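You operate a simulated robot arm through the tools that you are given. There is no shell and no other tool.

Carry out the task below with a simulated robot arm. There is one attempt and no reset: what you move stays moved.

## Task
Run up the white blower and set the overload dial to the amps it draws.
Fine: clamp it and shut the guard first; stop it before you set the dial; the guard ends shut.

It is judged by the outcome, as a careful person would: the job done as asked, and still so three seconds after it is handed in. It fails if anything else is knocked over, pushed out of place, dropped, spilled or broken.

## Robot
A 7-joint arm with a two-finger parallel gripper, fixed in place. Base frame: the origin is at the foot of the arm, x ahead of it, y to its left, z up. Units: cm, rad, N and s.
With the tool pointing down near the work surface it reaches from about 26 to 68 cm from the base axis. Its first joint turns from -2.897 to 2.897 rad. Payload 2.5 kg.
The TCP is the grasp point between the finger pads, 3 cm short of the fingertips. In the tool frame z runs along the fingers and y along their closing line. Largest opening 9.4 cm; finger width 2.8, thickness 1; the body of the gripper, 5 by 9.6 cm, starts 5.5 cm behind the TCP.
Orientation is that of the tool frame in the base frame, as [roll, pitch, yaw] about the fixed x, y, z axes, in that order (R = Rz(yaw) Ry(pitch) Rx(roll)). With the fingers straight down and closing along the base's y, the tool's x points along the base's -x, its y along +y and its z along -z.

## Interface
- The arm moves only by the tool apply_moves. Its argument "plan" is a list of rows, each an object of numbers (a shift or turn left out is 0, a gripper value left out holds the last): "dx", "dy", "dz": the shift along the tool's x, y, z in cm; "rx", "ry", "rz": the turn, a rotation vector about the tool's x, y, z in rad; "fingers": the closure, from 0 (fully open) to 1 (shut). In form: [{"dx": .., "dy": .., "dz": .., "rx": .., "ry": .., "rz": .., "fingers": ..}, ...]. A call has 1 to 20 rows; each row is the pose to reach, as a shift and turn from the pose commanded when the call began, along the tool's axes at that moment. Rows are played at 5 a second. More than 5 cm and 0.15 rad between two rows, or a gripper value outside its range, and nothing of the call is played. A pose out of reach is approached as far as the arm can. The call stops where the force on the tool passes 60 N (or 10 N more than at its start, if that is more) or the arm is blocked; 0.2 s more then pass. The fingers move at their own pace (about 7.2 cm/s each) and stop on an object; they squeeze with about 37 N. The grip force told is the motor's: it shows also when the fingers shut on nothing. Time passes only in rows, and 0.2 s behind the last, so rows that repeat a pose let the fingers close. The reply holds the time, the measured pose of the TCP, the force on the tool along the base axes, the opening and the grip force, in the units named above and with some noise, with the torque about the TCP (base axes, N m) and any sound that the robot's microphone picked up, and new pictures: "pictures" is both (left out), scene, wrist or none.
- Cameras (640 x 400 px; columns grow to the right, rows downward): "scene" is fixed at [39.93, -64.88, 64.82]; the picture's right is [0.65, 0.76, 0.00], its down [0.58, -0.50, -0.64] and it looks along [-0.49, 0.42, -0.76] (base axes); focal length 288 px, centre (320, 200). "wrist" rides on the gripper at [7.6, 1.4, -10.2] in the tool frame; the picture's right is [-0.18, 0.98, 0.00], its down [-0.75, -0.14, -0.64] and it looks along [-0.63, -0.12, 0.77] (tool axes); focal length 243 px, centre (320, 200). There is no depth. A picture from a camera that has moved, and an enlarged one, comes with that camera's place and axes in the base frame and with its lens.
- inspect(camera, box): a new picture of the part [left, top, right, bottom] of that camera's present view, enlarged. The clock stands still meanwhile.
- close_job(): hands the job in; it is judged then, once.

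Nothing tells you positions but the pictures and the camera data. Unless the task says otherwise, let go and move clear before handing in.

The tools are called after "Call:" by a JSON object that holds its "name" and its "arguments". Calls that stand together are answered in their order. apply_moves: Moves the arm, as the interface text tells. Its arguments: {"type":"object","properties":{"plan":{"type":"array","items":{"type":"object","properties":{"dx":{"type":"number"},"dy":{"type":"number"},"dz":{"type":"number"},"rx":{"type":"number"},"ry":{"type":"number"},"rz":{"type":"number"},"fingers":{"type":"number"}}}},"pictures":{"type":"string","enum":["both","scene","wrist","none"]}},"required":["plan"]} The other tools are called the same way: inspect (camera, box) takes an enlarged picture of a part of a camera's view; close_job () hands the job in.

At the start:

```text
t: 0.0
ee_pos: [18.74, -45.5, 40.11]
tool_rot: [-3.141, 0.001, -3.141]
force: [-0.2, -0.3, 0.1]
moment: [0.01, 0.02, -0.01]
finger_gap: 9.41
finger_force: 0.1
```

scene: 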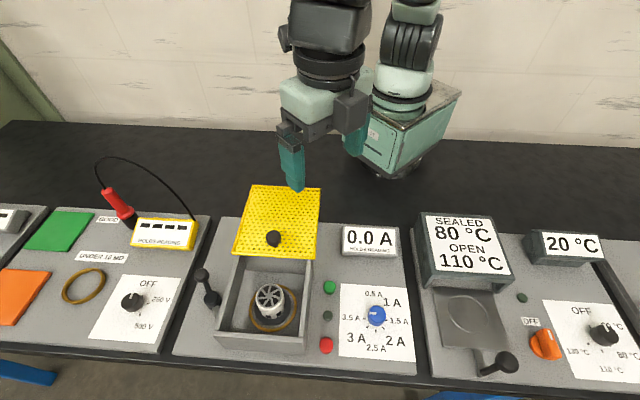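
wrist: 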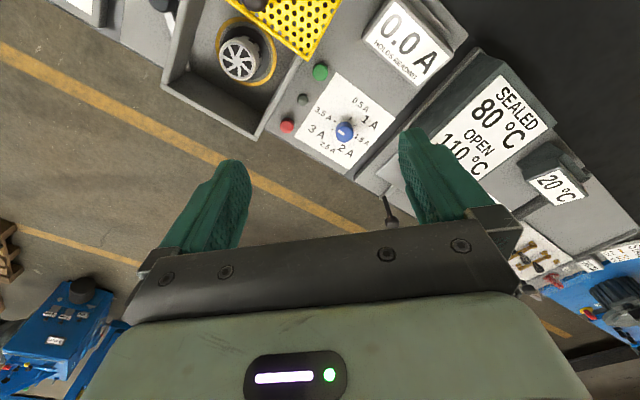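

I see a bench with a test station in the middle: a box with a white-finned blower inside, a yellow perforated sliding/hinged guard, a clamp lever on the left, green/red buttons, an ammeter and a blue dial. I'll look closer before moving.

Call:
{"name": "inspect", "arguments": {"camera": "scene", "box": [170, 170, 430, 380]}}

Call:
{"name": "inspect", "arguments": {"camera": "wrist", "box": [150, 0, 450, 190]}}

Call:
{"name": "inspect", "arguments": {"camera": "scene", "box": [180, 240, 320, 360]}}

Call:
{"name": "inspect", "arguments": {"camera": "scene", "box": [310, 270, 430, 370]}}

```text
1.90 times, centred on (300, 275) of scene
camera zoom: at [39.93, -64.88, 64.82], right [0.65, 0.76, 0.0], down [0.58, -0.5, -0.64], along [-0.49, 0.42, -0.76], focal length 548 px, centre (358, 57)
```

zoom: 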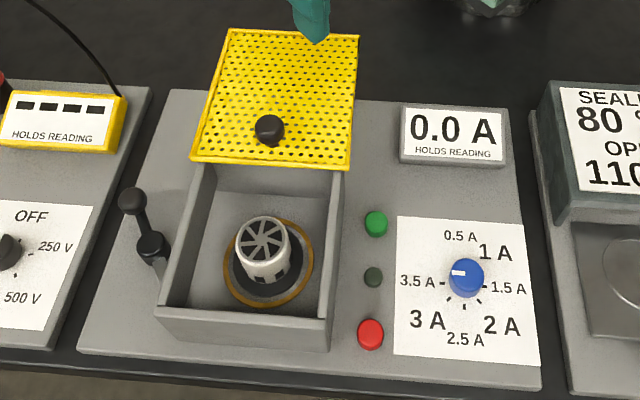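

```text
2.11 times, centred on (300, 95) of wrist
camera zoom: at [11.02, -44.3, 50.44], right [0.18, 0.98, 0.0], down [0.75, -0.14, 0.64], along [0.63, -0.12, -0.77], focal length 511 px, centre (362, 421)
```

zoom: 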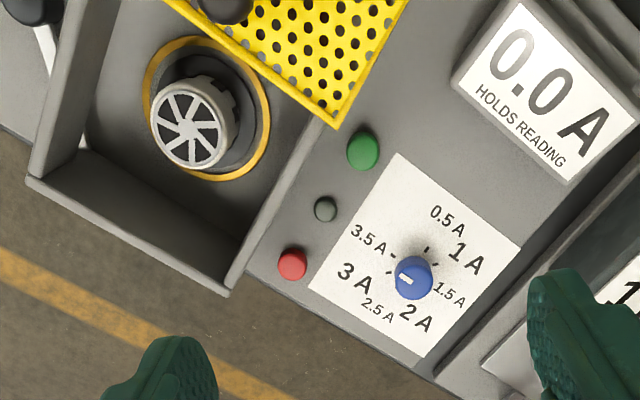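

```text
3.33 times, centred on (250, 300) of scene
camera zoom: at [39.93, -64.88, 64.82], right [0.65, 0.76, 0.0], down [0.58, -0.5, -0.64], along [-0.49, 0.42, -0.76], focal length 959 px, centre (553, -133)
```

zoom: 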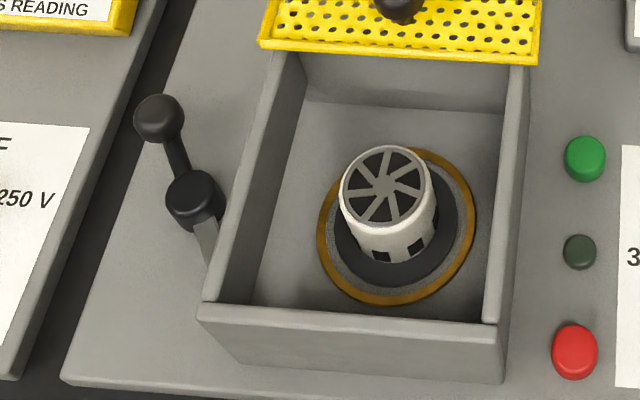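

```text
4.00 times, centred on (370, 320) of scene
camera zoom: at [39.93, -64.88, 64.82], right [0.65, 0.76, 0.0], down [0.58, -0.5, -0.64], along [-0.49, 0.42, -0.76], focal length 1151 px, centre (120, -280)
```

zoom: 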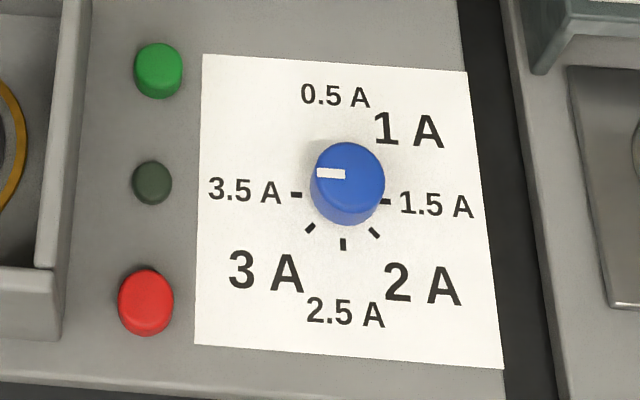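

The blower sits in the box of the middle station, with the guard apparently slid to the back and a clamp lever on the left side of the box. I'll turn and move the wrist camera, staying high, to get a better look at the lever and guard.

Call:
{"name": "apply_moves", "arguments": {"plan": [{"dx": 1.5, "dy": -0.8, "rz": 0.13}, {"dx": 3, "dy": -1.5, "rz": 0.26}, {"dx": 4.5, "dy": -2.3, "rz": 0.39}, {"dx": 6, "dy": -3, "rz": 0.52}, {"dx": 7.5, "dy": -3.8, "rz": 0.65}, {"dx": 8.7, "dy": -4.5, "rz": 0.785}, {"dx": 8.7, "dy": -4.5, "rz": 0.785}]}}

```text
t: 1.6
ee_pos: [9.95, -50.07, 40.13]
tool_rot: [3.141, -0.003, 2.355]
force: [0.7, -0.2, 0.6]
moment: [0.01, 0.02, -0.01]
finger_gap: 9.44
finger_force: 0.0
camera wrist: at [5.55, -43.82, 50.47], right [0.83, 0.56, 0.0], down [0.43, -0.63, 0.64], along [0.36, -0.53, -0.77], focal length 243 px, centre (320, 200)
```

scene: 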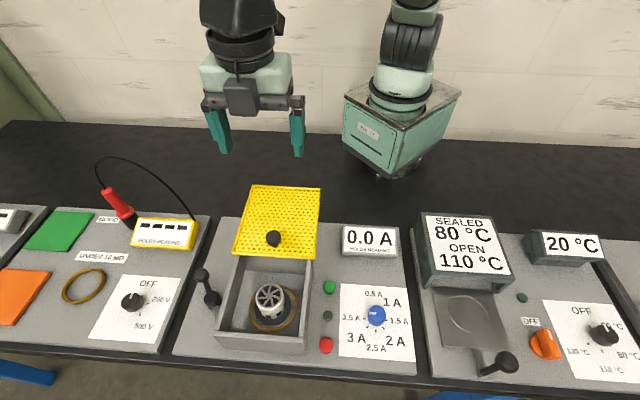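
wrist: 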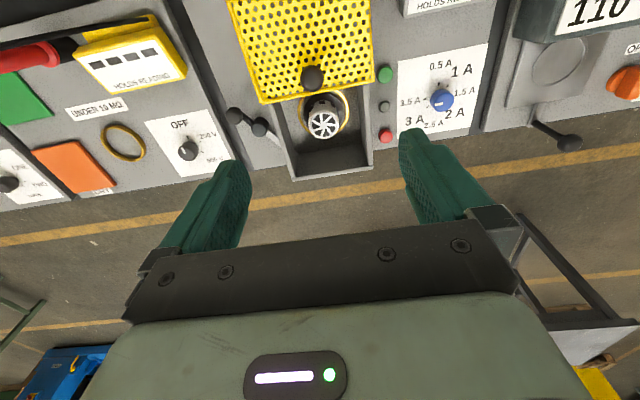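

Call:
{"name": "inspect", "arguments": {"camera": "wrist", "box": [200, 60, 400, 190]}}

Call:
{"name": "inspect", "arguments": {"camera": "wrist", "box": [200, 0, 420, 140]}}

Call:
{"name": "inspect", "arguments": {"camera": "scene", "box": [220, 175, 340, 270]}}

Call:
{"name": "inspect", "arguments": {"camera": "scene", "box": [180, 255, 260, 325]}}

```text
3.08 times, centred on (300, 125) of wrist
camera zoom: at [5.55, -43.82, 50.47], right [0.83, 0.56, 0.0], down [0.43, -0.63, 0.64], along [0.36, -0.53, -0.77], focal length 746 px, centre (382, 431)
```

zoom: 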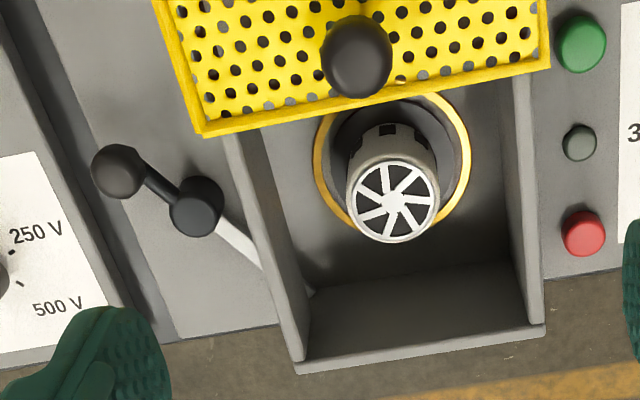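

```text
2.86 times, centred on (310, 70) of wrist
camera zoom: at [5.55, -43.82, 50.47], right [0.83, 0.56, 0.0], down [0.43, -0.63, 0.64], along [0.36, -0.53, -0.77], focal length 693 px, centre (349, 571)
```

zoom: 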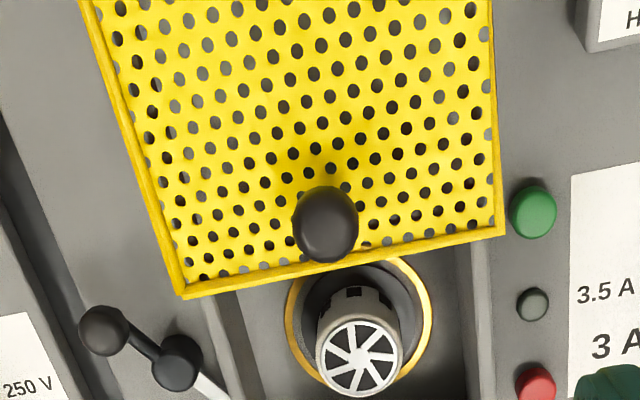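

```text
4.21 times, centred on (280, 222) of scene
camera zoom: at [39.93, -64.88, 64.82], right [0.65, 0.76, 0.0], down [0.58, -0.5, -0.64], along [-0.49, 0.42, -0.76], focal length 1212 px, centre (488, 105)
```

zoom: 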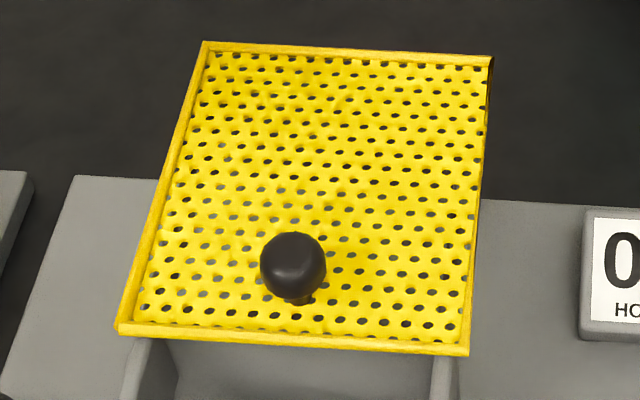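

```text
5.71 times, centred on (220, 290) of scene
camera zoom: at [39.93, -64.88, 64.82], right [0.65, 0.76, 0.0], down [0.58, -0.5, -0.64], along [-0.49, 0.42, -0.76], focal length 1644 px, centre (891, -314)
```

zoom: 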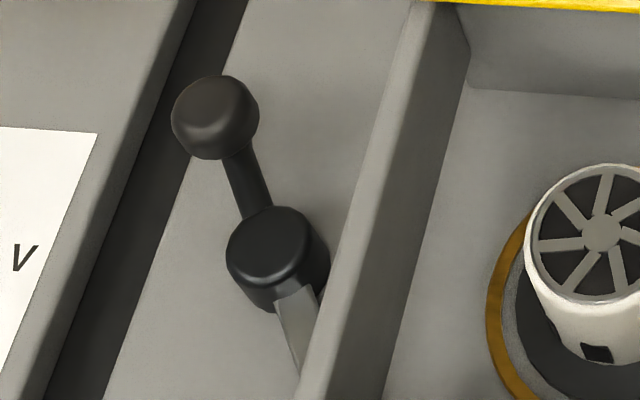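

The guard is a horizontal slide (pushed back, z≈12.5) with a knob at about (10,-52,15); the clamp is a swing lever, hub near (6.5,-67), ball near (2,-66.3,6.7), its jaw bar passing through the box wall. Next I turn the gripper and bring the camera over the lever to measure it better, closing the fingers on the way.

Call:
{"name": "apply_moves", "arguments": {"plan": [{"dx": 0, "dy": -1.1, "dz": 1.2, "rz": -0.131, "fingers": 0}, {"dx": 0, "dy": -2.2, "dz": 2.5, "rz": -0.262}, {"dx": -0.1, "dy": -3.3, "dz": 3.7, "rz": -0.393}, {"dx": -0.2, "dy": -4.4, "dz": 5, "rz": -0.524}, {"dx": -0.3, "dy": -5.5, "dz": 6.2, "rz": -0.655}, {"dx": -0.4, "dy": -6.6, "dz": 7.5, "rz": -0.786}, {"dx": -0.4, "dy": -7.8, "dz": 8.7, "rz": -0.917}, {"dx": -0.5, "dy": -8.9, "dz": 10, "rz": -1.048}, {"dx": -0.5, "dy": -10, "dz": 11.2, "rz": -1.179}, {"dx": -0.6, "dy": -11.1, "dz": 12.5, "rz": -1.31}, {"dx": -0.7, "dy": -12.2, "dz": 13.7, "rz": -1.44}, {"dx": -0.7, "dy": -13.4, "dz": 15, "rz": -1.571}, {"dx": -0.7, "dy": -13.4, "dz": 15, "rz": -1.571, "fingers": 1}, {"dx": -0.7, "dy": -13.4, "dz": 15, "rz": -1.571, "fingers": 1}, {"dx": -0.7, "dy": -13.4, "dz": 15, "rz": -1.571, "fingers": 1}]}}

```text
t: 4.8
ee_pos: [1.15, -60.07, 25.11]
tool_rot: [3.141, 0.0, -2.355]
force: [-0.1, -0.1, -0.7]
moment: [0.02, 0.0, 0.05]
finger_gap: 0.0
finger_force: 16.4
camera wrist: at [-5.37, -64.66, 35.43], right [-0.57, 0.82, 0.0], down [0.63, 0.43, 0.64], along [0.53, 0.36, -0.77], focal length 243 px, centre (320, 200)
```

scene: 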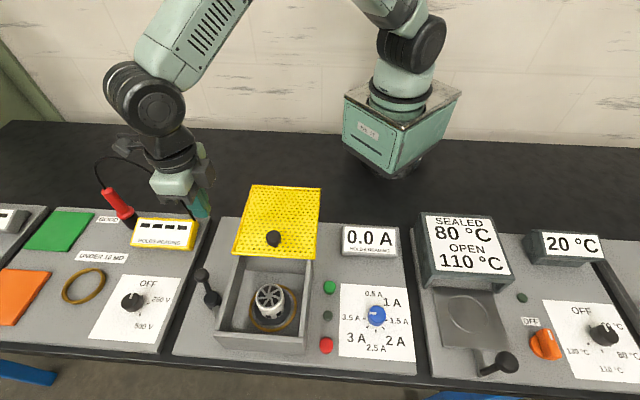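
wrist: 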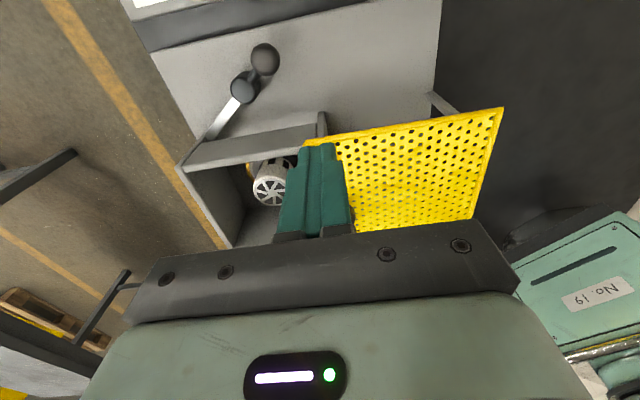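

The new wrist view shows the lever, jaw bar and box from the left. I'll enlarge it to triangulate.

Call:
{"name": "inspect", "arguments": {"camera": "wrist", "box": [170, 20, 350, 140]}}

Call:
{"name": "inspect", "arguments": {"camera": "wrist", "box": [160, 90, 340, 250]}}

Call:
{"name": "inspect", "arguments": {"camera": "scene", "box": [80, 100, 260, 320]}}

```text
3.33 times, centred on (260, 80) of wrist
camera zoom: at [-5.37, -64.66, 35.43], right [-0.57, 0.82, 0.0], down [0.63, 0.43, 0.64], along [0.53, 0.36, -0.77], focal length 809 px, centre (520, 600)
```

zoom: 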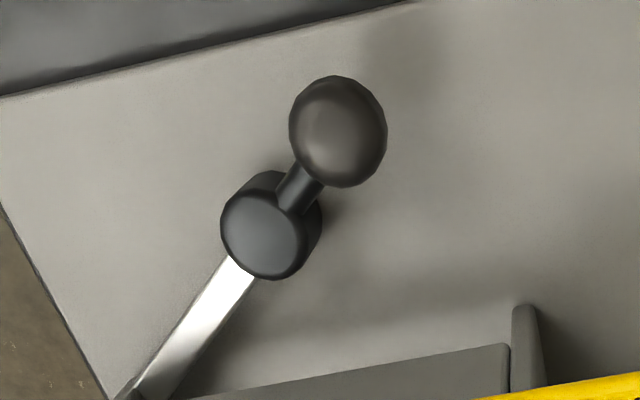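

```text
2.50 times, centred on (250, 170) of wrist
camera zoom: at [-5.37, -64.66, 35.43], right [-0.57, 0.82, 0.0], down [0.63, 0.43, 0.64], along [0.53, 0.36, -0.77], focal length 606 px, centre (495, 275)
```

zoom: 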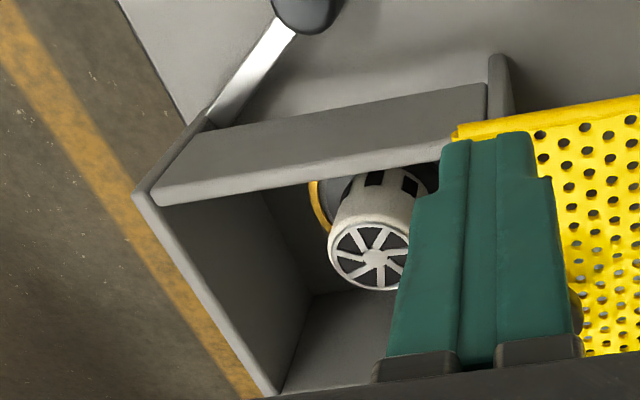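

```text
1.82 times, centred on (170, 210) of scene
camera zoom: at [39.93, -64.88, 64.82], right [0.65, 0.76, 0.0], down [0.58, -0.5, -0.64], along [-0.49, 0.42, -0.76], focal length 523 px, centre (593, 182)
```

zoom: 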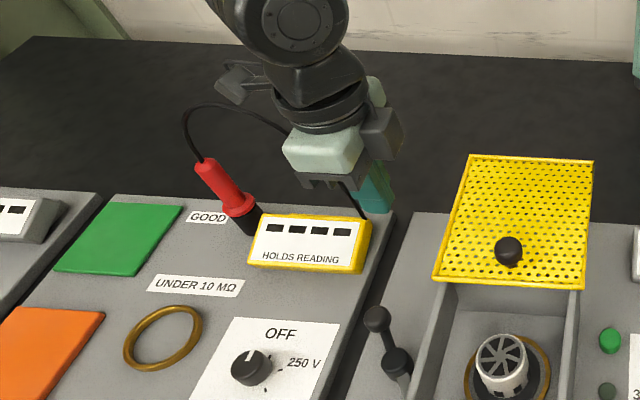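

Lever geometry is consistent across views: hub ≈ (6.7,-67), ball ≈ (2.0,-66.4, z 6.8), jaw bar pointing to the front of the blower, so the ball must be swung toward the front-left edge. I'll lower the closed, slightly tilted fingers behind the ball and check.

Call:
{"name": "apply_moves", "arguments": {"plan": [{"dx": 2, "dy": -0.2, "dz": 2, "rx": 0.1}, {"dx": 3.84, "dy": -0.3, "dz": 5, "rx": 0.2}, {"dx": 3.84, "dy": -0.3, "dz": 9, "rx": 0.3}, {"dx": 3.84, "dy": -0.3, "dz": 12.5, "rx": 0.3}, {"dx": 3.84, "dy": -0.3, "dz": 15, "rx": 0.3}, {"dx": 3.84, "dy": -0.3, "dz": 15, "rx": 0.3}]}}

```text
t: 6.2
ee_pos: [-1.35, -62.99, 10.09]
tool_rot: [-2.842, 0.001, -2.357]
force: [0.0, 0.0, -0.3]
moment: [0.0, 0.0, 0.01]
finger_gap: 0.0
finger_force: 33.0
camera wrist: at [-9.97, -65.47, 19.49], right [-0.53, 0.79, -0.29], down [0.49, 0.57, 0.65], along [0.69, 0.21, -0.7], focal length 243 px, centre (320, 200)
```

scene: 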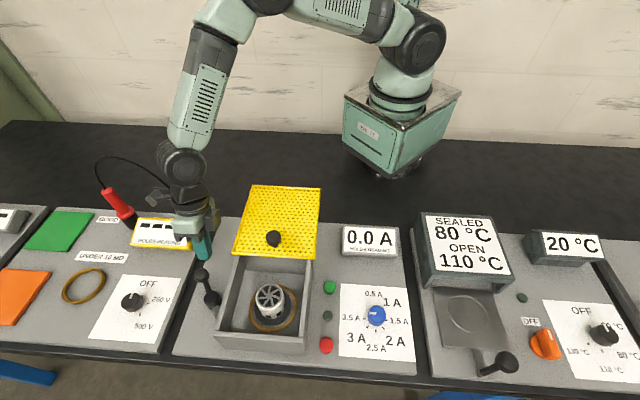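
wrist: 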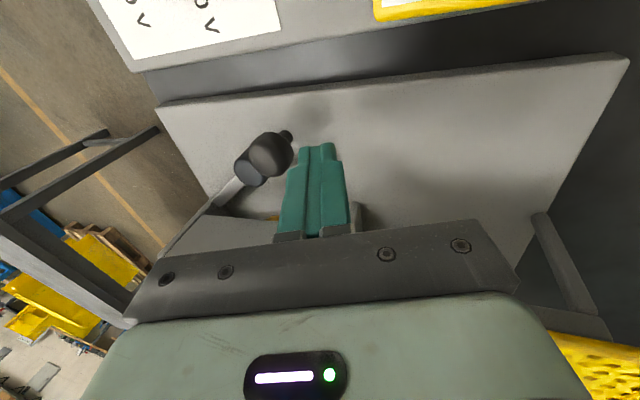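

Call:
{"name": "inspect", "arguments": {"camera": "wrist", "box": [180, 90, 380, 240]}}

Call:
{"name": "inspect", "arguments": {"camera": "scene", "box": [150, 200, 260, 320]}}

```text
2.67 times, centred on (280, 165) of wrist
camera zoom: at [-9.97, -65.47, 19.49], right [-0.53, 0.79, -0.29], down [0.49, 0.57, 0.65], along [0.69, 0.21, -0.7], focal length 647 px, centre (427, 293)
```

zoom: 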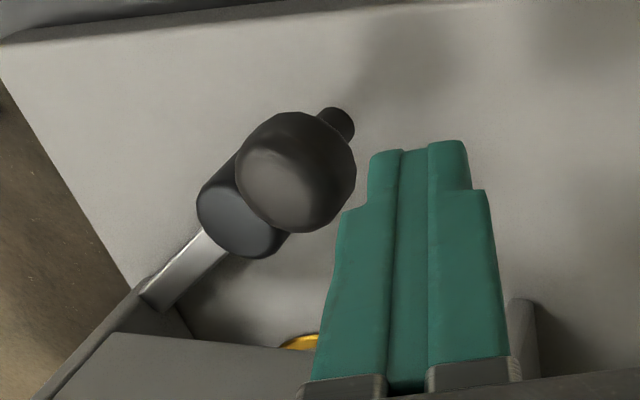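

```text
3.33 times, centred on (205, 260) of scene
camera zoom: at [39.93, -64.88, 64.82], right [0.65, 0.76, 0.0], down [0.58, -0.5, -0.64], along [-0.49, 0.42, -0.76], focal length 959 px, centre (703, 0)
```

zoom: 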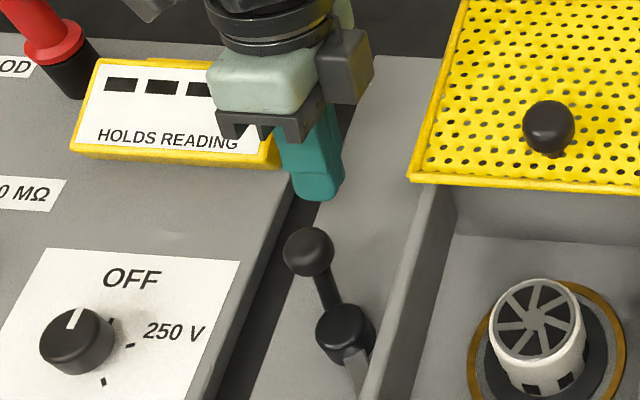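

The fingertips are about 1 cm behind the ball at the right spot. I'll lower a bit and start pushing the ball around its arc, then check.

Call:
{"name": "apply_moves", "arguments": {"plan": [{"dx": 0, "dy": 0.24, "dz": 0.76}, {"dx": 0, "dy": 0.47, "dz": 1.53}, {"dx": 0.03, "dy": -0.3, "dz": 1.77}, {"dx": 0.07, "dy": -1.12, "dz": 2.02}, {"dx": 0.4, "dy": -1.42, "dz": 2.11}, {"dx": 0.72, "dy": -1.73, "dz": 2.21}, {"dx": 0.95, "dy": -2.05, "dz": 2.31}, {"dx": 1.19, "dy": -2.38, "dz": 2.41}, {"dx": 1.19, "dy": -2.38, "dz": 2.41}]}}

```text
t: 8.2
ee_pos: [-0.63, -66.05, 8.58]
tool_rot: [-2.844, -0.005, -2.36]
force: [-28.1, 3.2, 3.6]
moment: [0.06, 0.71, -0.2]
finger_gap: 0.0
finger_force: 33.2
camera wrist: at [-9.15, -68.38, 18.01], right [-0.53, 0.8, -0.29], down [0.5, 0.57, 0.65], along [0.68, 0.2, -0.7], focal length 243 px, centre (320, 200)
```

scene: 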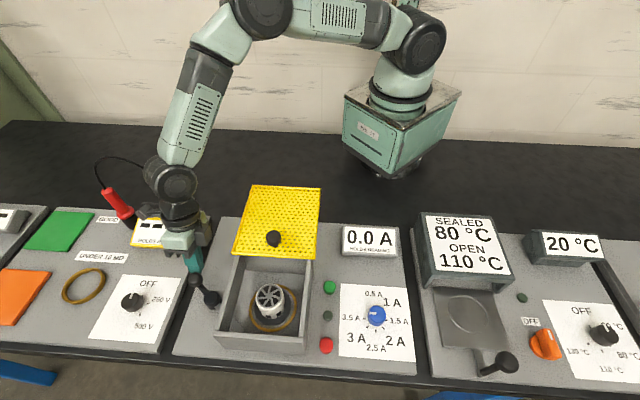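
wrist: 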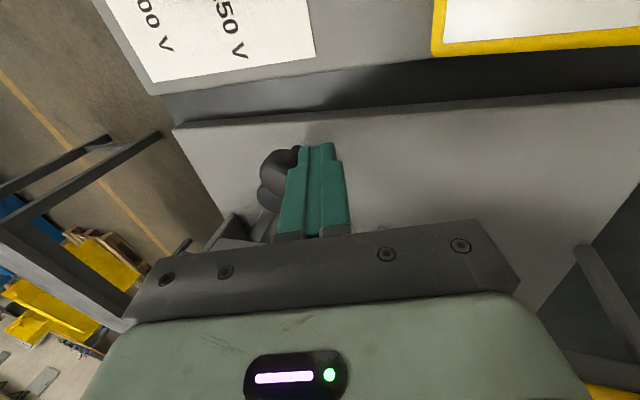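

Call:
{"name": "inspect", "arguments": {"camera": "wrist", "box": [200, 110, 380, 250]}}

Call:
{"name": "inspect", "arguments": {"camera": "scene", "box": [150, 220, 260, 340]}}

```text
2.86 times, centred on (290, 180) of wrist
camera zoom: at [-9.15, -68.38, 18.01], right [-0.53, 0.8, -0.29], down [0.5, 0.57, 0.65], along [0.68, 0.2, -0.7], focal length 693 px, centre (406, 257)
```

zoom: 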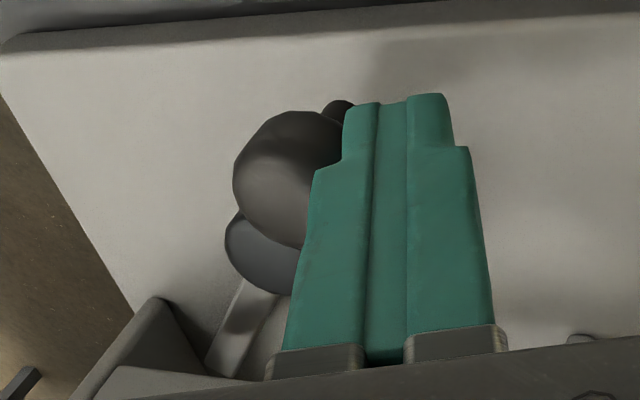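

```text
3.33 times, centred on (205, 280) of scene
camera zoom: at [39.93, -64.88, 64.82], right [0.65, 0.76, 0.0], down [0.58, -0.5, -0.64], along [-0.49, 0.42, -0.76], focal length 959 px, centre (703, -67)
```

zoom: 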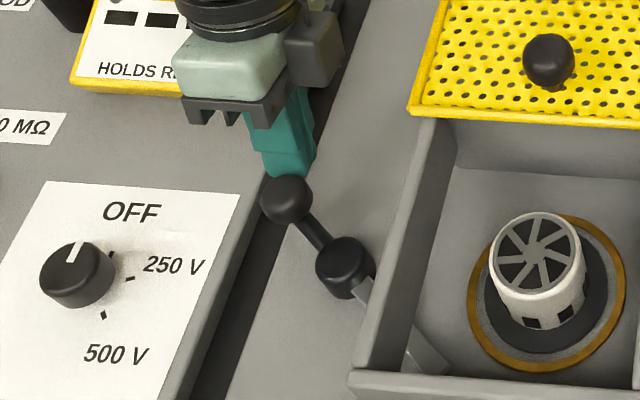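

The lever is swinging and the jaw bar is now entering the box. I'll keep pushing along the arc, with the finger kept better centred on the ball.

Call:
{"name": "apply_moves", "arguments": {"plan": [{"dx": -0.2, "dy": -0.2, "dz": 0.06}, {"dx": -0.2, "dy": -0.7, "dz": 0.22}, {"dx": -0.15, "dy": -1.07, "dz": 0.33}, {"dx": -0.1, "dy": -1.43, "dz": 0.44}, {"dx": 0, "dy": -1.8, "dz": 0.56}, {"dx": 0, "dy": -2.2, "dz": 0.68}, {"dx": 0, "dy": -2.2, "dz": 0.68}]}}

Call:
{"name": "inspect", "arguments": {"camera": "scene", "box": [150, 220, 310, 370]}}

Call:
{"name": "inspect", "arguments": {"camera": "wrist", "box": [200, 110, 380, 250]}}

```text
t: 9.8
ee_pos: [1.37, -67.53, 8.56]
tool_rot: [-2.841, 0.001, -2.359]
force: [-1.4, 0.8, -1.1]
moment: [0.02, 0.04, -0.03]
finger_gap: 0.03
finger_force: 32.7
camera wrist: at [-7.09, -70.0, 17.97], right [-0.53, 0.79, -0.29], down [0.49, 0.57, 0.66], along [0.69, 0.21, -0.7], focal length 243 px, centre (320, 200)
```

scene: 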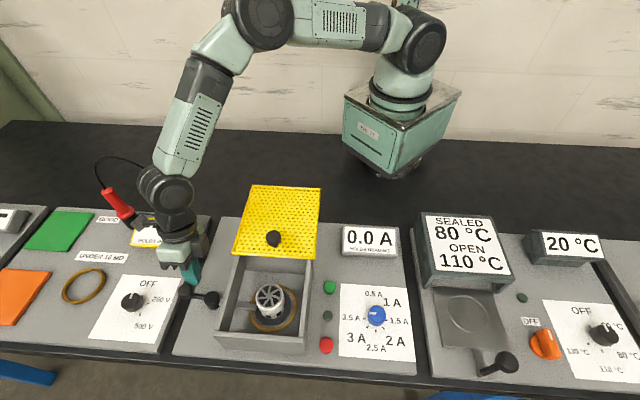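
wrist: 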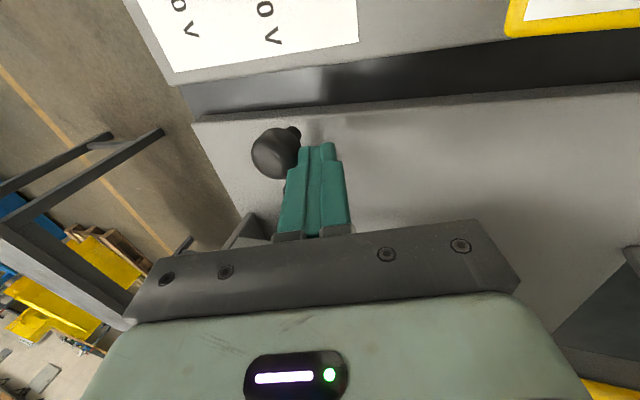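

```text
2.67 times, centred on (230, 295) of scene
camera zoom: at [39.93, -64.88, 64.82], right [0.65, 0.76, 0.0], down [0.58, -0.5, -0.64], along [-0.49, 0.42, -0.76], focal length 767 px, centre (560, -53)
```

zoom: 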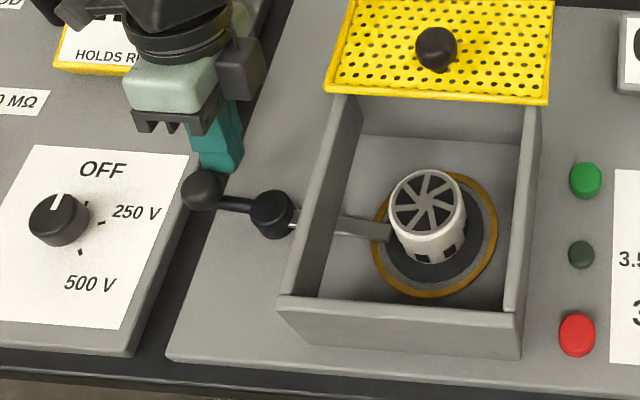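

```text
2.86 times, centred on (290, 180) of wrist
camera zoom: at [-7.09, -70.0, 17.97], right [-0.53, 0.79, -0.29], down [0.49, 0.57, 0.66], along [0.69, 0.21, -0.7], focal length 693 px, centre (406, 257)
```

zoom: 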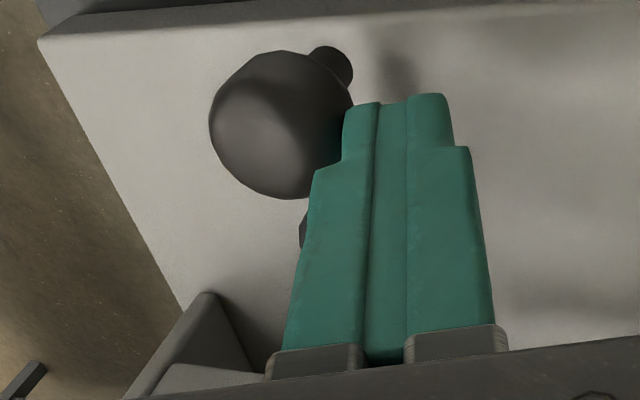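

Call:
{"name": "inspect", "arguments": {"camera": "scene", "box": [180, 270, 300, 340]}}

```text
5.33 times, centred on (240, 305) of scene
camera zoom: at [39.93, -64.88, 64.82], right [0.65, 0.76, 0.0], down [0.58, -0.5, -0.64], along [-0.49, 0.42, -0.76], focal length 1535 px, centre (747, -360)
```

zoom: 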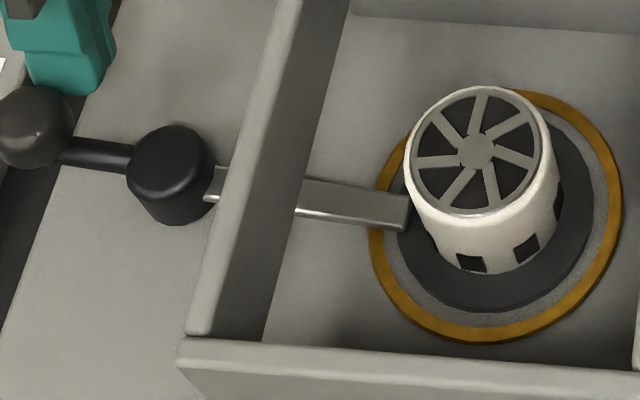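

The jaw bar now lies on the blower's flange and the force has dropped to nothing, as if it snapped over. I'll nudge a little more to check it is against its stop.

Call:
{"name": "apply_moves", "arguments": {"plan": [{"dx": 0.1, "dy": -0.3, "dz": 0.09}, {"dx": 0.2, "dy": -0.6, "dz": 0.18}, {"dx": 0.3, "dy": -0.9, "dz": 0.27}, {"dx": 0.3, "dy": -0.9, "dz": 0.27}]}}

Call:
{"name": "inspect", "arguments": {"camera": "scene", "box": [180, 270, 300, 340]}}

```text
t: 10.7
ee_pos: [1.64, -67.99, 8.55]
tool_rot: [-2.853, 0.007, -2.354]
force: [-4.6, 9.7, 6.5]
moment: [0.14, 0.08, 0.04]
finger_gap: 0.02
finger_force: 32.7
stopped in row 4: the force on the tool passed its limit at 61 N (the readings are from after the stop); the commanded pose is now the measured one
camera wrist: at [-6.9, -70.63, 17.92], right [-0.54, 0.8, -0.28], down [0.5, 0.56, 0.66], along [0.68, 0.22, -0.7], focal length 243 px, centre (320, 200)
```

scene: 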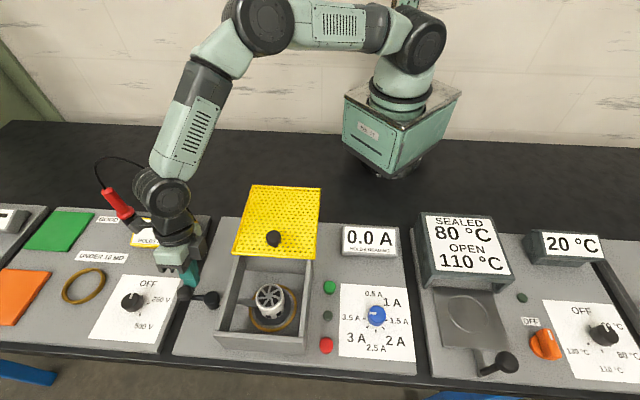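
wrist: 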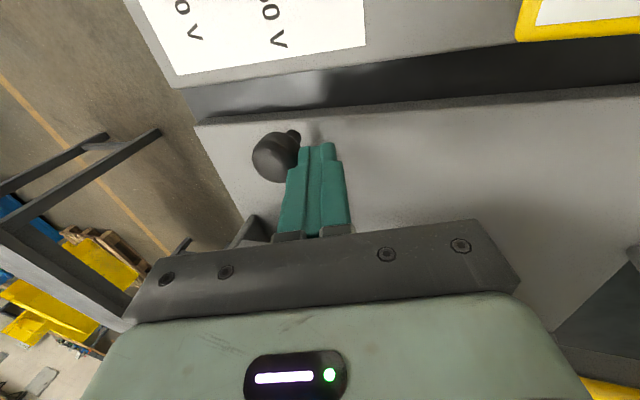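

```text
5.33 times, centred on (240, 305) of scene
camera zoom: at [39.93, -64.88, 64.82], right [0.65, 0.76, 0.0], down [0.58, -0.5, -0.64], along [-0.49, 0.42, -0.76], focal length 1535 px, centre (747, -360)
```

zoom: 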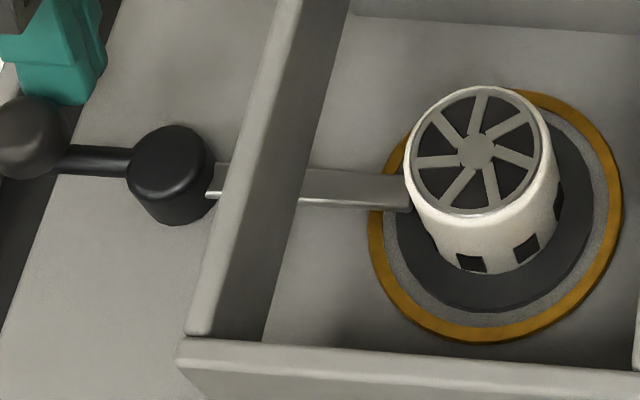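

The clamp hit its stop with the jaw square on the blower's flange. I'll back off, rise, and check that it stays clamped.

Call:
{"name": "apply_moves", "arguments": {"plan": [{"dy": 0.96, "dz": -0.29}, {"dy": 2.4, "dz": -0.72}, {"dy": 1.25, "dz": -4.5}, {"dy": 0.1, "dz": -8.4, "rx": -0.07}, {"dy": -1.0, "dz": -12.2, "rx": -0.15}, {"dy": -2.0, "dz": -15.5, "rx": -0.22}, {"dy": -2.0, "dz": -15.5, "rx": -0.289}, {"dy": -2.0, "dz": -15.5, "rx": -0.289}]}}

Call:
{"name": "inspect", "arguments": {"camera": "scene", "box": [180, 270, 300, 340]}}

```text
t: 12.5
ee_pos: [0.05, -66.4, 23.92]
tool_rot: [-3.14, 0.008, -2.353]
force: [0.0, 0.4, 0.6]
moment: [0.0, 0.01, 0.02]
finger_gap: 0.0
finger_force: 33.4
camera wrist: at [-6.59, -71.03, 34.16], right [-0.57, 0.82, 0.0], down [0.63, 0.43, 0.65], along [0.53, 0.37, -0.76], focal length 243 px, centre (320, 200)
```

scene: 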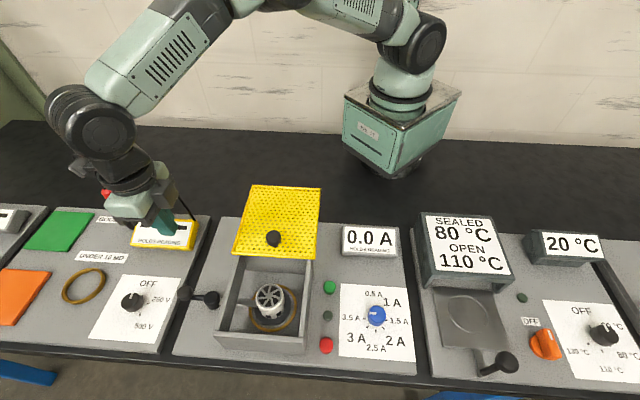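
wrist: 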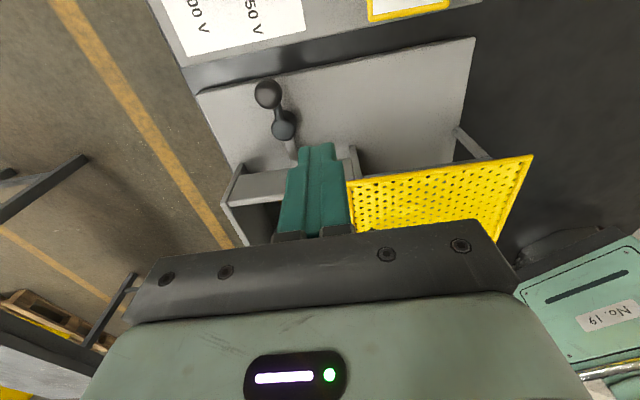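

```text
5.33 times, centred on (240, 305) of scene
camera zoom: at [39.93, -64.88, 64.82], right [0.65, 0.76, 0.0], down [0.58, -0.5, -0.64], along [-0.49, 0.42, -0.76], focal length 1535 px, centre (747, -360)
```

zoom: 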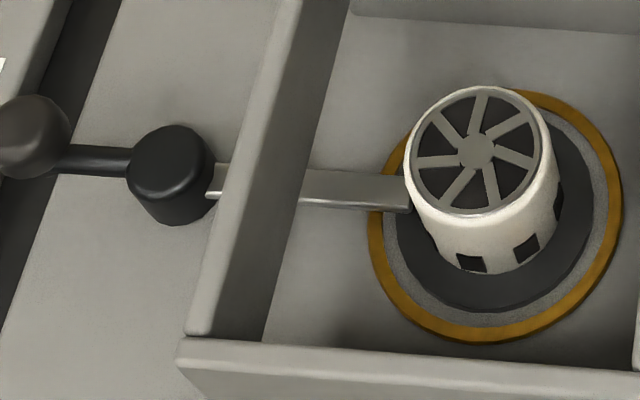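

The clamp stays engaged. Next I move above and behind the guard's knob to push it shut.

Call:
{"name": "apply_moves", "arguments": {"plan": [{"dx": -3.5, "dy": 1.6}, {"dx": -7, "dy": 3.2}, {"dx": -10.5, "dy": 4.9}, {"dx": -14, "dy": 6.5}, {"dx": -17.2, "dy": 8.1}, {"dx": -17.2, "dy": 8.1}]}}

Call:
{"name": "inspect", "arguments": {"camera": "wrist", "box": [180, 40, 440, 240]}}

Call:
{"name": "inspect", "arguments": {"camera": "scene", "box": [200, 140, 360, 280]}}

```text
t: 13.9
ee_pos: [6.32, -48.46, 24.03]
tool_rot: [-3.14, 0.008, -2.354]
force: [-0.7, -0.1, -0.3]
moment: [-0.02, 0.01, 0.02]
finger_gap: 0.0
finger_force: 33.1
camera wrist: at [-0.21, -53.08, 34.24], right [-0.57, 0.82, 0.0], down [0.63, 0.43, 0.65], along [0.53, 0.37, -0.76], focal length 243 px, centre (320, 200)
```

scene: 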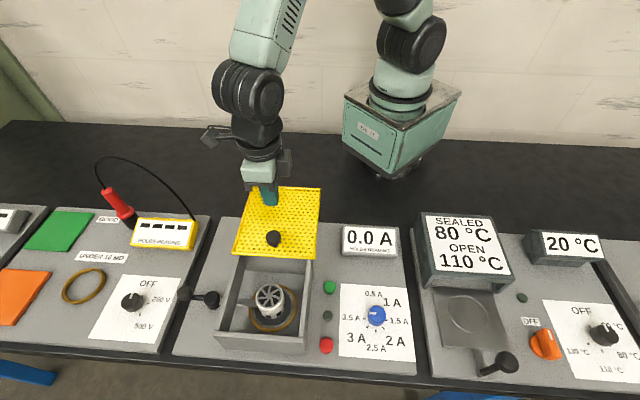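
wrist: 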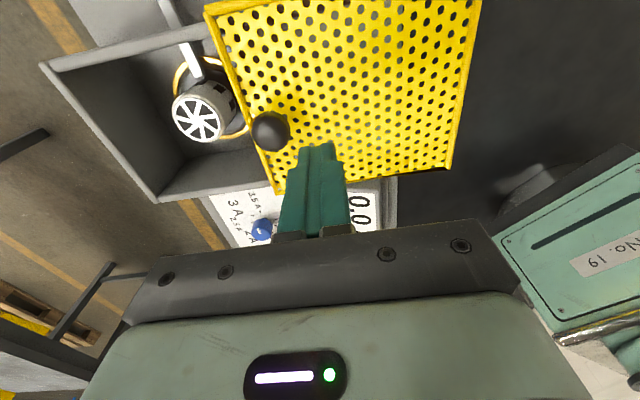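

```text
2.00 times, centred on (310, 140) of wrist
camera zoom: at [-0.21, -53.08, 34.24], right [-0.57, 0.82, 0.0], down [0.63, 0.43, 0.65], along [0.53, 0.37, -0.76], focal length 485 px, centre (340, 320)
```

zoom: 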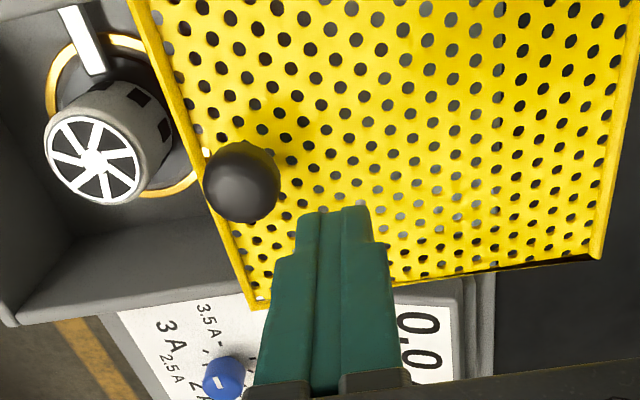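

```text
2.86 times, centred on (280, 210) of scene
camera zoom: at [39.93, -64.88, 64.82], right [0.65, 0.76, 0.0], down [0.58, -0.5, -0.64], along [-0.49, 0.42, -0.76], focal length 822 px, centre (434, 171)
```

zoom: 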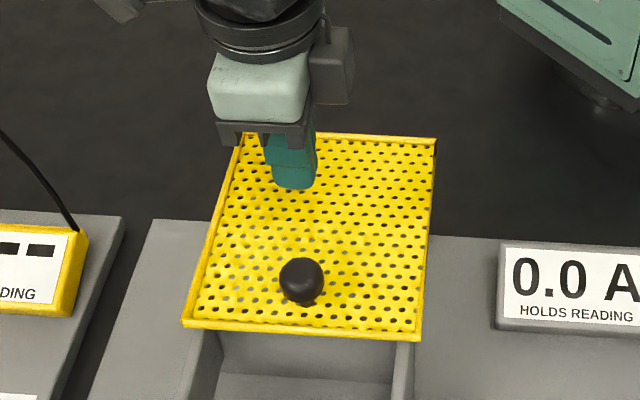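

Knob position confirmed at about (9.3,-51.4,15). I'll lower the closed fingers behind it and push the guard forward.

Call:
{"name": "apply_moves", "arguments": {"plan": [{"dz": 3.5}, {"dz": 6.8}, {"dz": 6.8, "dy": -0.8}, {"dz": 6.8, "dy": -1.6}, {"dz": 6.8, "dy": -2.4}, {"dz": 6.8, "dy": -3.4}, {"dz": 6.8, "dy": -4.4}, {"dz": 6.8, "dy": -5.4}, {"dz": 6.8, "dy": -6.4}, {"dz": 6.8, "dy": -6.4}]}}

```text
t: 16.1
ee_pos: [10.81, -52.87, 17.3]
tool_rot: [-3.139, 0.007, -2.354]
force: [-0.3, 0.4, 0.6]
moment: [0.0, -0.01, 0.03]
finger_gap: 0.0
finger_force: 32.9
camera wrist: at [4.36, -57.61, 27.53], right [-0.57, 0.82, 0.0], down [0.63, 0.43, 0.65], along [0.53, 0.37, -0.76], focal length 243 px, centre (320, 200)
```

scene: 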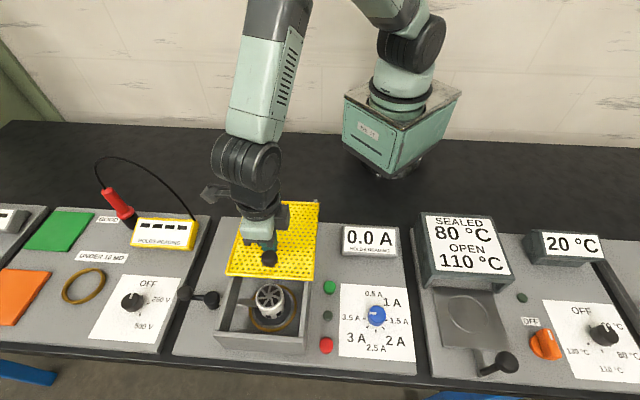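
wrist: 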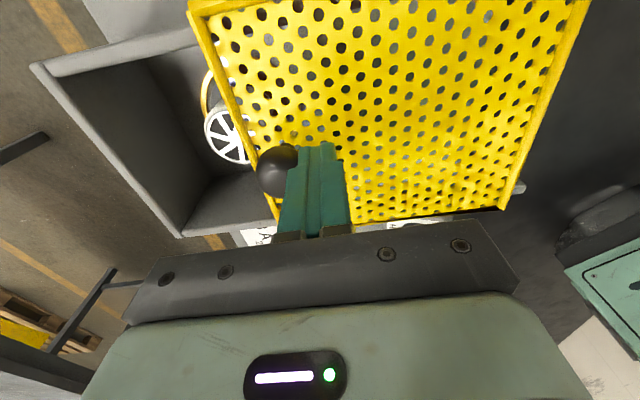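

The guard slides freely toward the front. I'll keep pushing until it reaches its stop.

Call:
{"name": "apply_moves", "arguments": {"plan": [{"dy": -1}, {"dy": -2}, {"dy": -3}, {"dy": -4}, {"dy": -5}, {"dy": -6}, {"dy": -7}, {"dy": -8}, {"dy": -9}, {"dy": -9.6}, {"dy": -9.6}]}}

Call:
{"name": "inspect", "arguments": {"camera": "scene", "box": [180, 220, 340, 370]}}

```text
t: 18.5
ee_pos: [17.6, -59.78, 17.29]
tool_rot: [3.141, 0.006, -2.354]
force: [-0.6, 0.4, -1.8]
moment: [0.02, 0.01, 0.04]
finger_gap: 0.02
finger_force: 33.0
camera wrist: at [11.14, -64.37, 27.48], right [-0.57, 0.82, 0.0], down [0.63, 0.43, 0.65], along [0.53, 0.37, -0.76], focal length 243 px, centre (320, 200)
```

scene: 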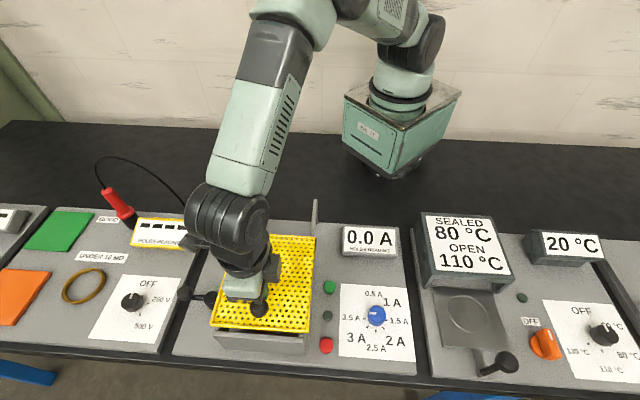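
wrist: 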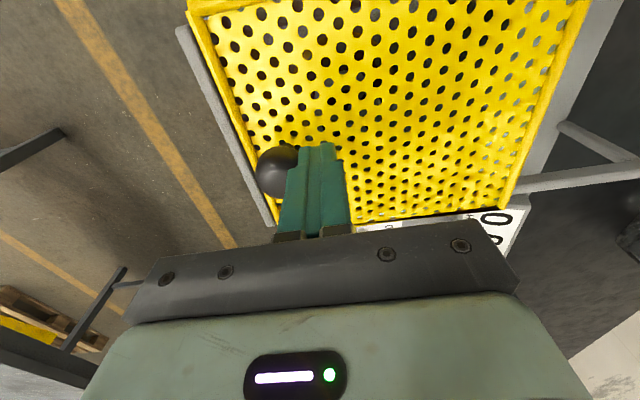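

```text
2.67 times, centred on (260, 295) of scene
camera zoom: at [39.93, -64.88, 64.82], right [0.65, 0.76, 0.0], down [0.58, -0.5, -0.64], along [-0.49, 0.42, -0.76], focal length 767 px, centre (480, -53)
```

zoom: 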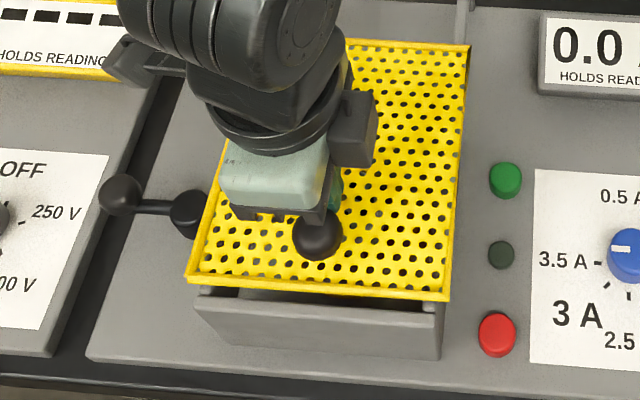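

The guard is nearly shut; there is a small gap at the front wall left. I'll push a little further until it stops.

Call:
{"name": "apply_moves", "arguments": {"plan": [{"dy": -0.5}, {"dy": -1.0}, {"dy": -1.5}, {"dy": -2.0}, {"dy": -2.4}, {"dy": -2.8}, {"dy": -3.2}]}}

Call:
{"name": "inspect", "arguments": {"camera": "scene", "box": [180, 220, 340, 370]}}

```text
t: 20.1
ee_pos: [19.3, -61.37, 17.26]
tool_rot: [3.121, 0.011, -2.355]
force: [-5.3, 9.8, 8.0]
moment: [0.09, 0.0, 0.09]
finger_gap: 0.01
finger_force: 33.1
stopped in row 7: the force on the tool passed its limit at 67 N (the readings are from after the stop); the commanded pose is now the measured one
camera wrist: at [12.9, -66.22, 27.47], right [-0.56, 0.82, 0.02], down [0.64, 0.42, 0.65], along [0.52, 0.38, -0.76], focal length 243 px, centre (320, 200)
```

scene: 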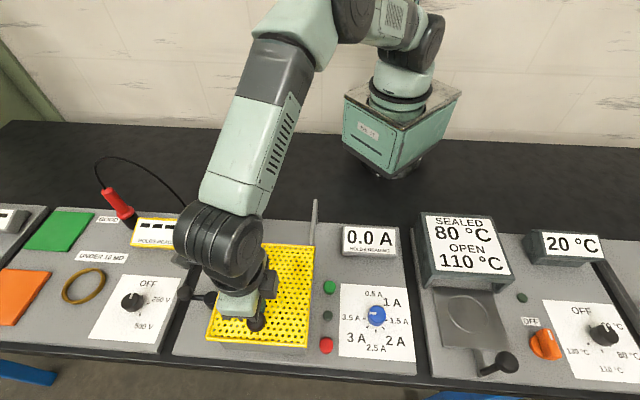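
wrist: 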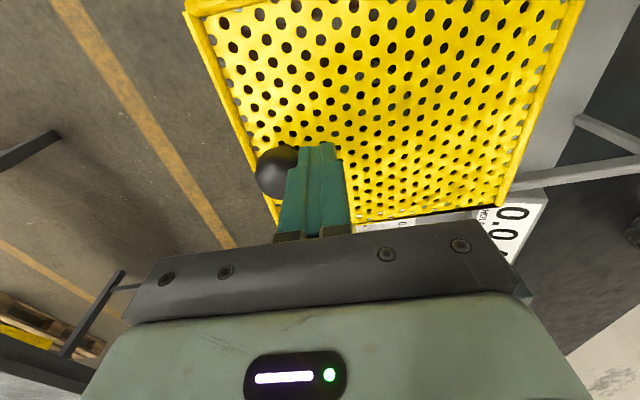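

```text
2.67 times, centred on (260, 295) of scene
camera zoom: at [39.93, -64.88, 64.82], right [0.65, 0.76, 0.0], down [0.58, -0.5, -0.64], along [-0.49, 0.42, -0.76], focal length 767 px, centre (480, -53)
```

zoom: 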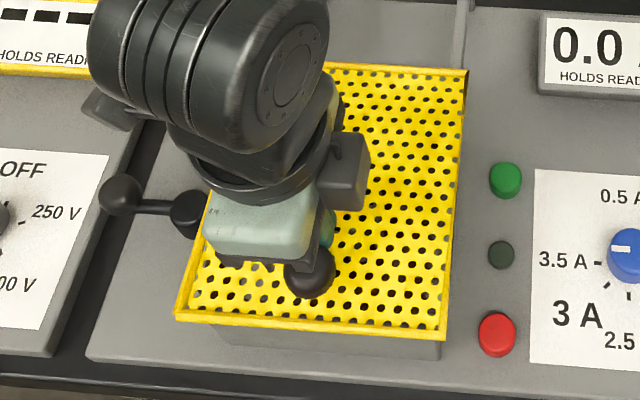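

The guard is shut against its stop. I'll back away from the knob, rise, and move over the green button with the hand tilted away from the guard.

Call:
{"name": "apply_moves", "arguments": {"plan": [{"dy": 1.5, "rx": 0.02}, {"dy": 1.5, "dz": -3, "rx": 0.02}, {"dx": -2, "dy": 2.5, "dz": -5, "rx": 0.02}, {"dx": -5, "dy": 5, "dz": -5, "rx": 0.02}, {"dx": -8.5, "dy": 7.5, "dz": -5, "rx": 0.02, "ry": 0.1}, {"dx": -12.28, "dy": 9.74, "dz": -5, "rx": 0.02, "ry": 0.2}, {"dx": -12.28, "dy": 9.74, "dz": -3, "rx": 0.02, "ry": 0.26}, {"dx": -12.28, "dy": 9.74, "dz": -3, "rx": 0.02, "ry": 0.26}]}}

Call:
{"name": "inspect", "arguments": {"camera": "scene", "box": [170, 200, 430, 380]}}

Call:
{"name": "inspect", "arguments": {"camera": "wrist", "box": [100, 0, 500, 250]}}

```text
t: 21.9
ee_pos: [21.22, -45.96, 20.48]
tool_rot: [-3.14, -0.251, -2.354]
force: [-0.3, -0.4, 0.6]
moment: [0.01, 0.02, 0.03]
finger_gap: 0.0
finger_force: 32.9
camera wrist: at [16.69, -48.56, 32.34], right [-0.57, 0.82, -0.05], down [0.73, 0.53, 0.44], along [0.38, 0.21, -0.9], focal length 243 px, centre (320, 200)
```

scene: 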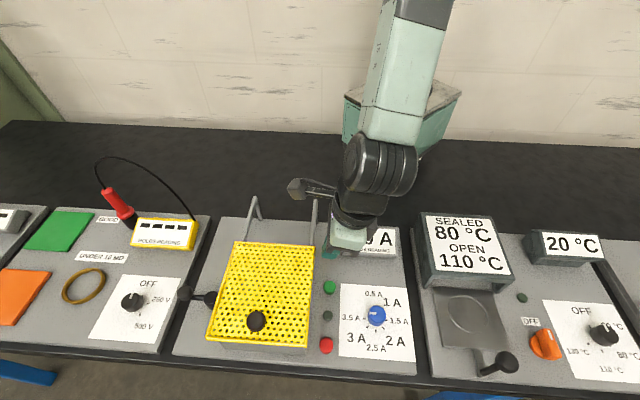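
wrist: 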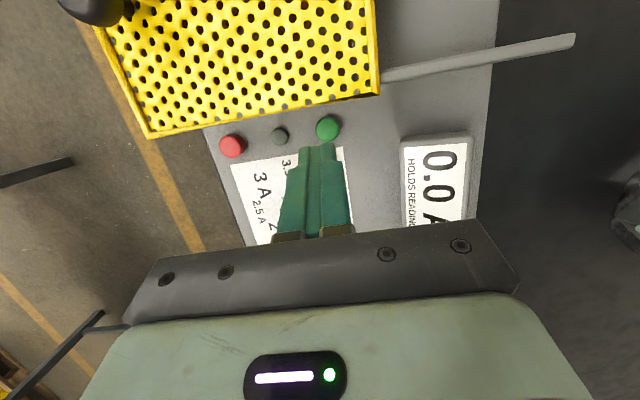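

```text
2.22 times, centred on (300, 290) of scene
camera zoom: at [39.93, -64.88, 64.82], right [0.65, 0.76, 0.0], down [0.58, -0.5, -0.64], along [-0.49, 0.42, -0.76], focal length 640 px, centre (364, 0)
```

zoom: 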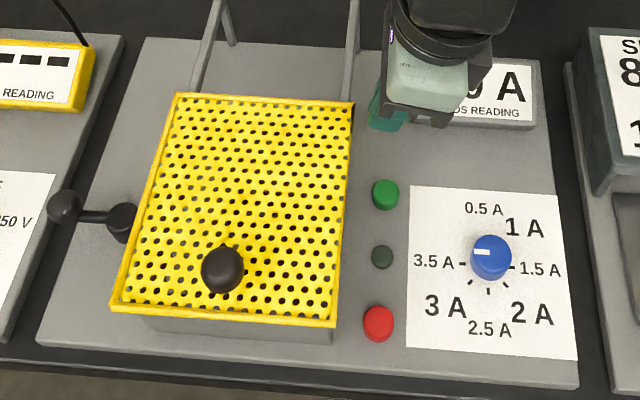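

```text
1.60 times, centred on (300, 125) of wrist
camera zoom: at [16.69, -48.56, 32.34], right [-0.57, 0.82, -0.05], down [0.73, 0.53, 0.44], along [0.38, 0.21, -0.9], focal length 388 px, centre (352, 320)
```

zoom: 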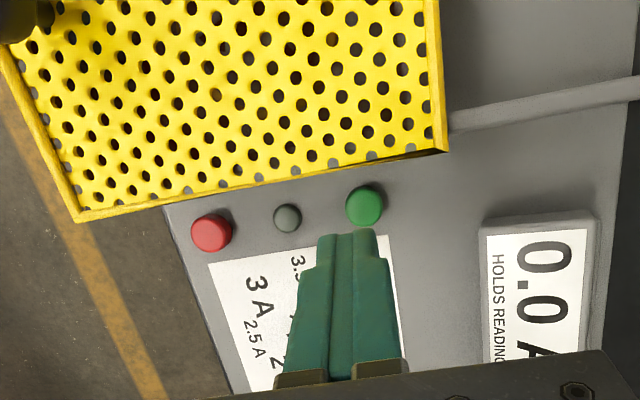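

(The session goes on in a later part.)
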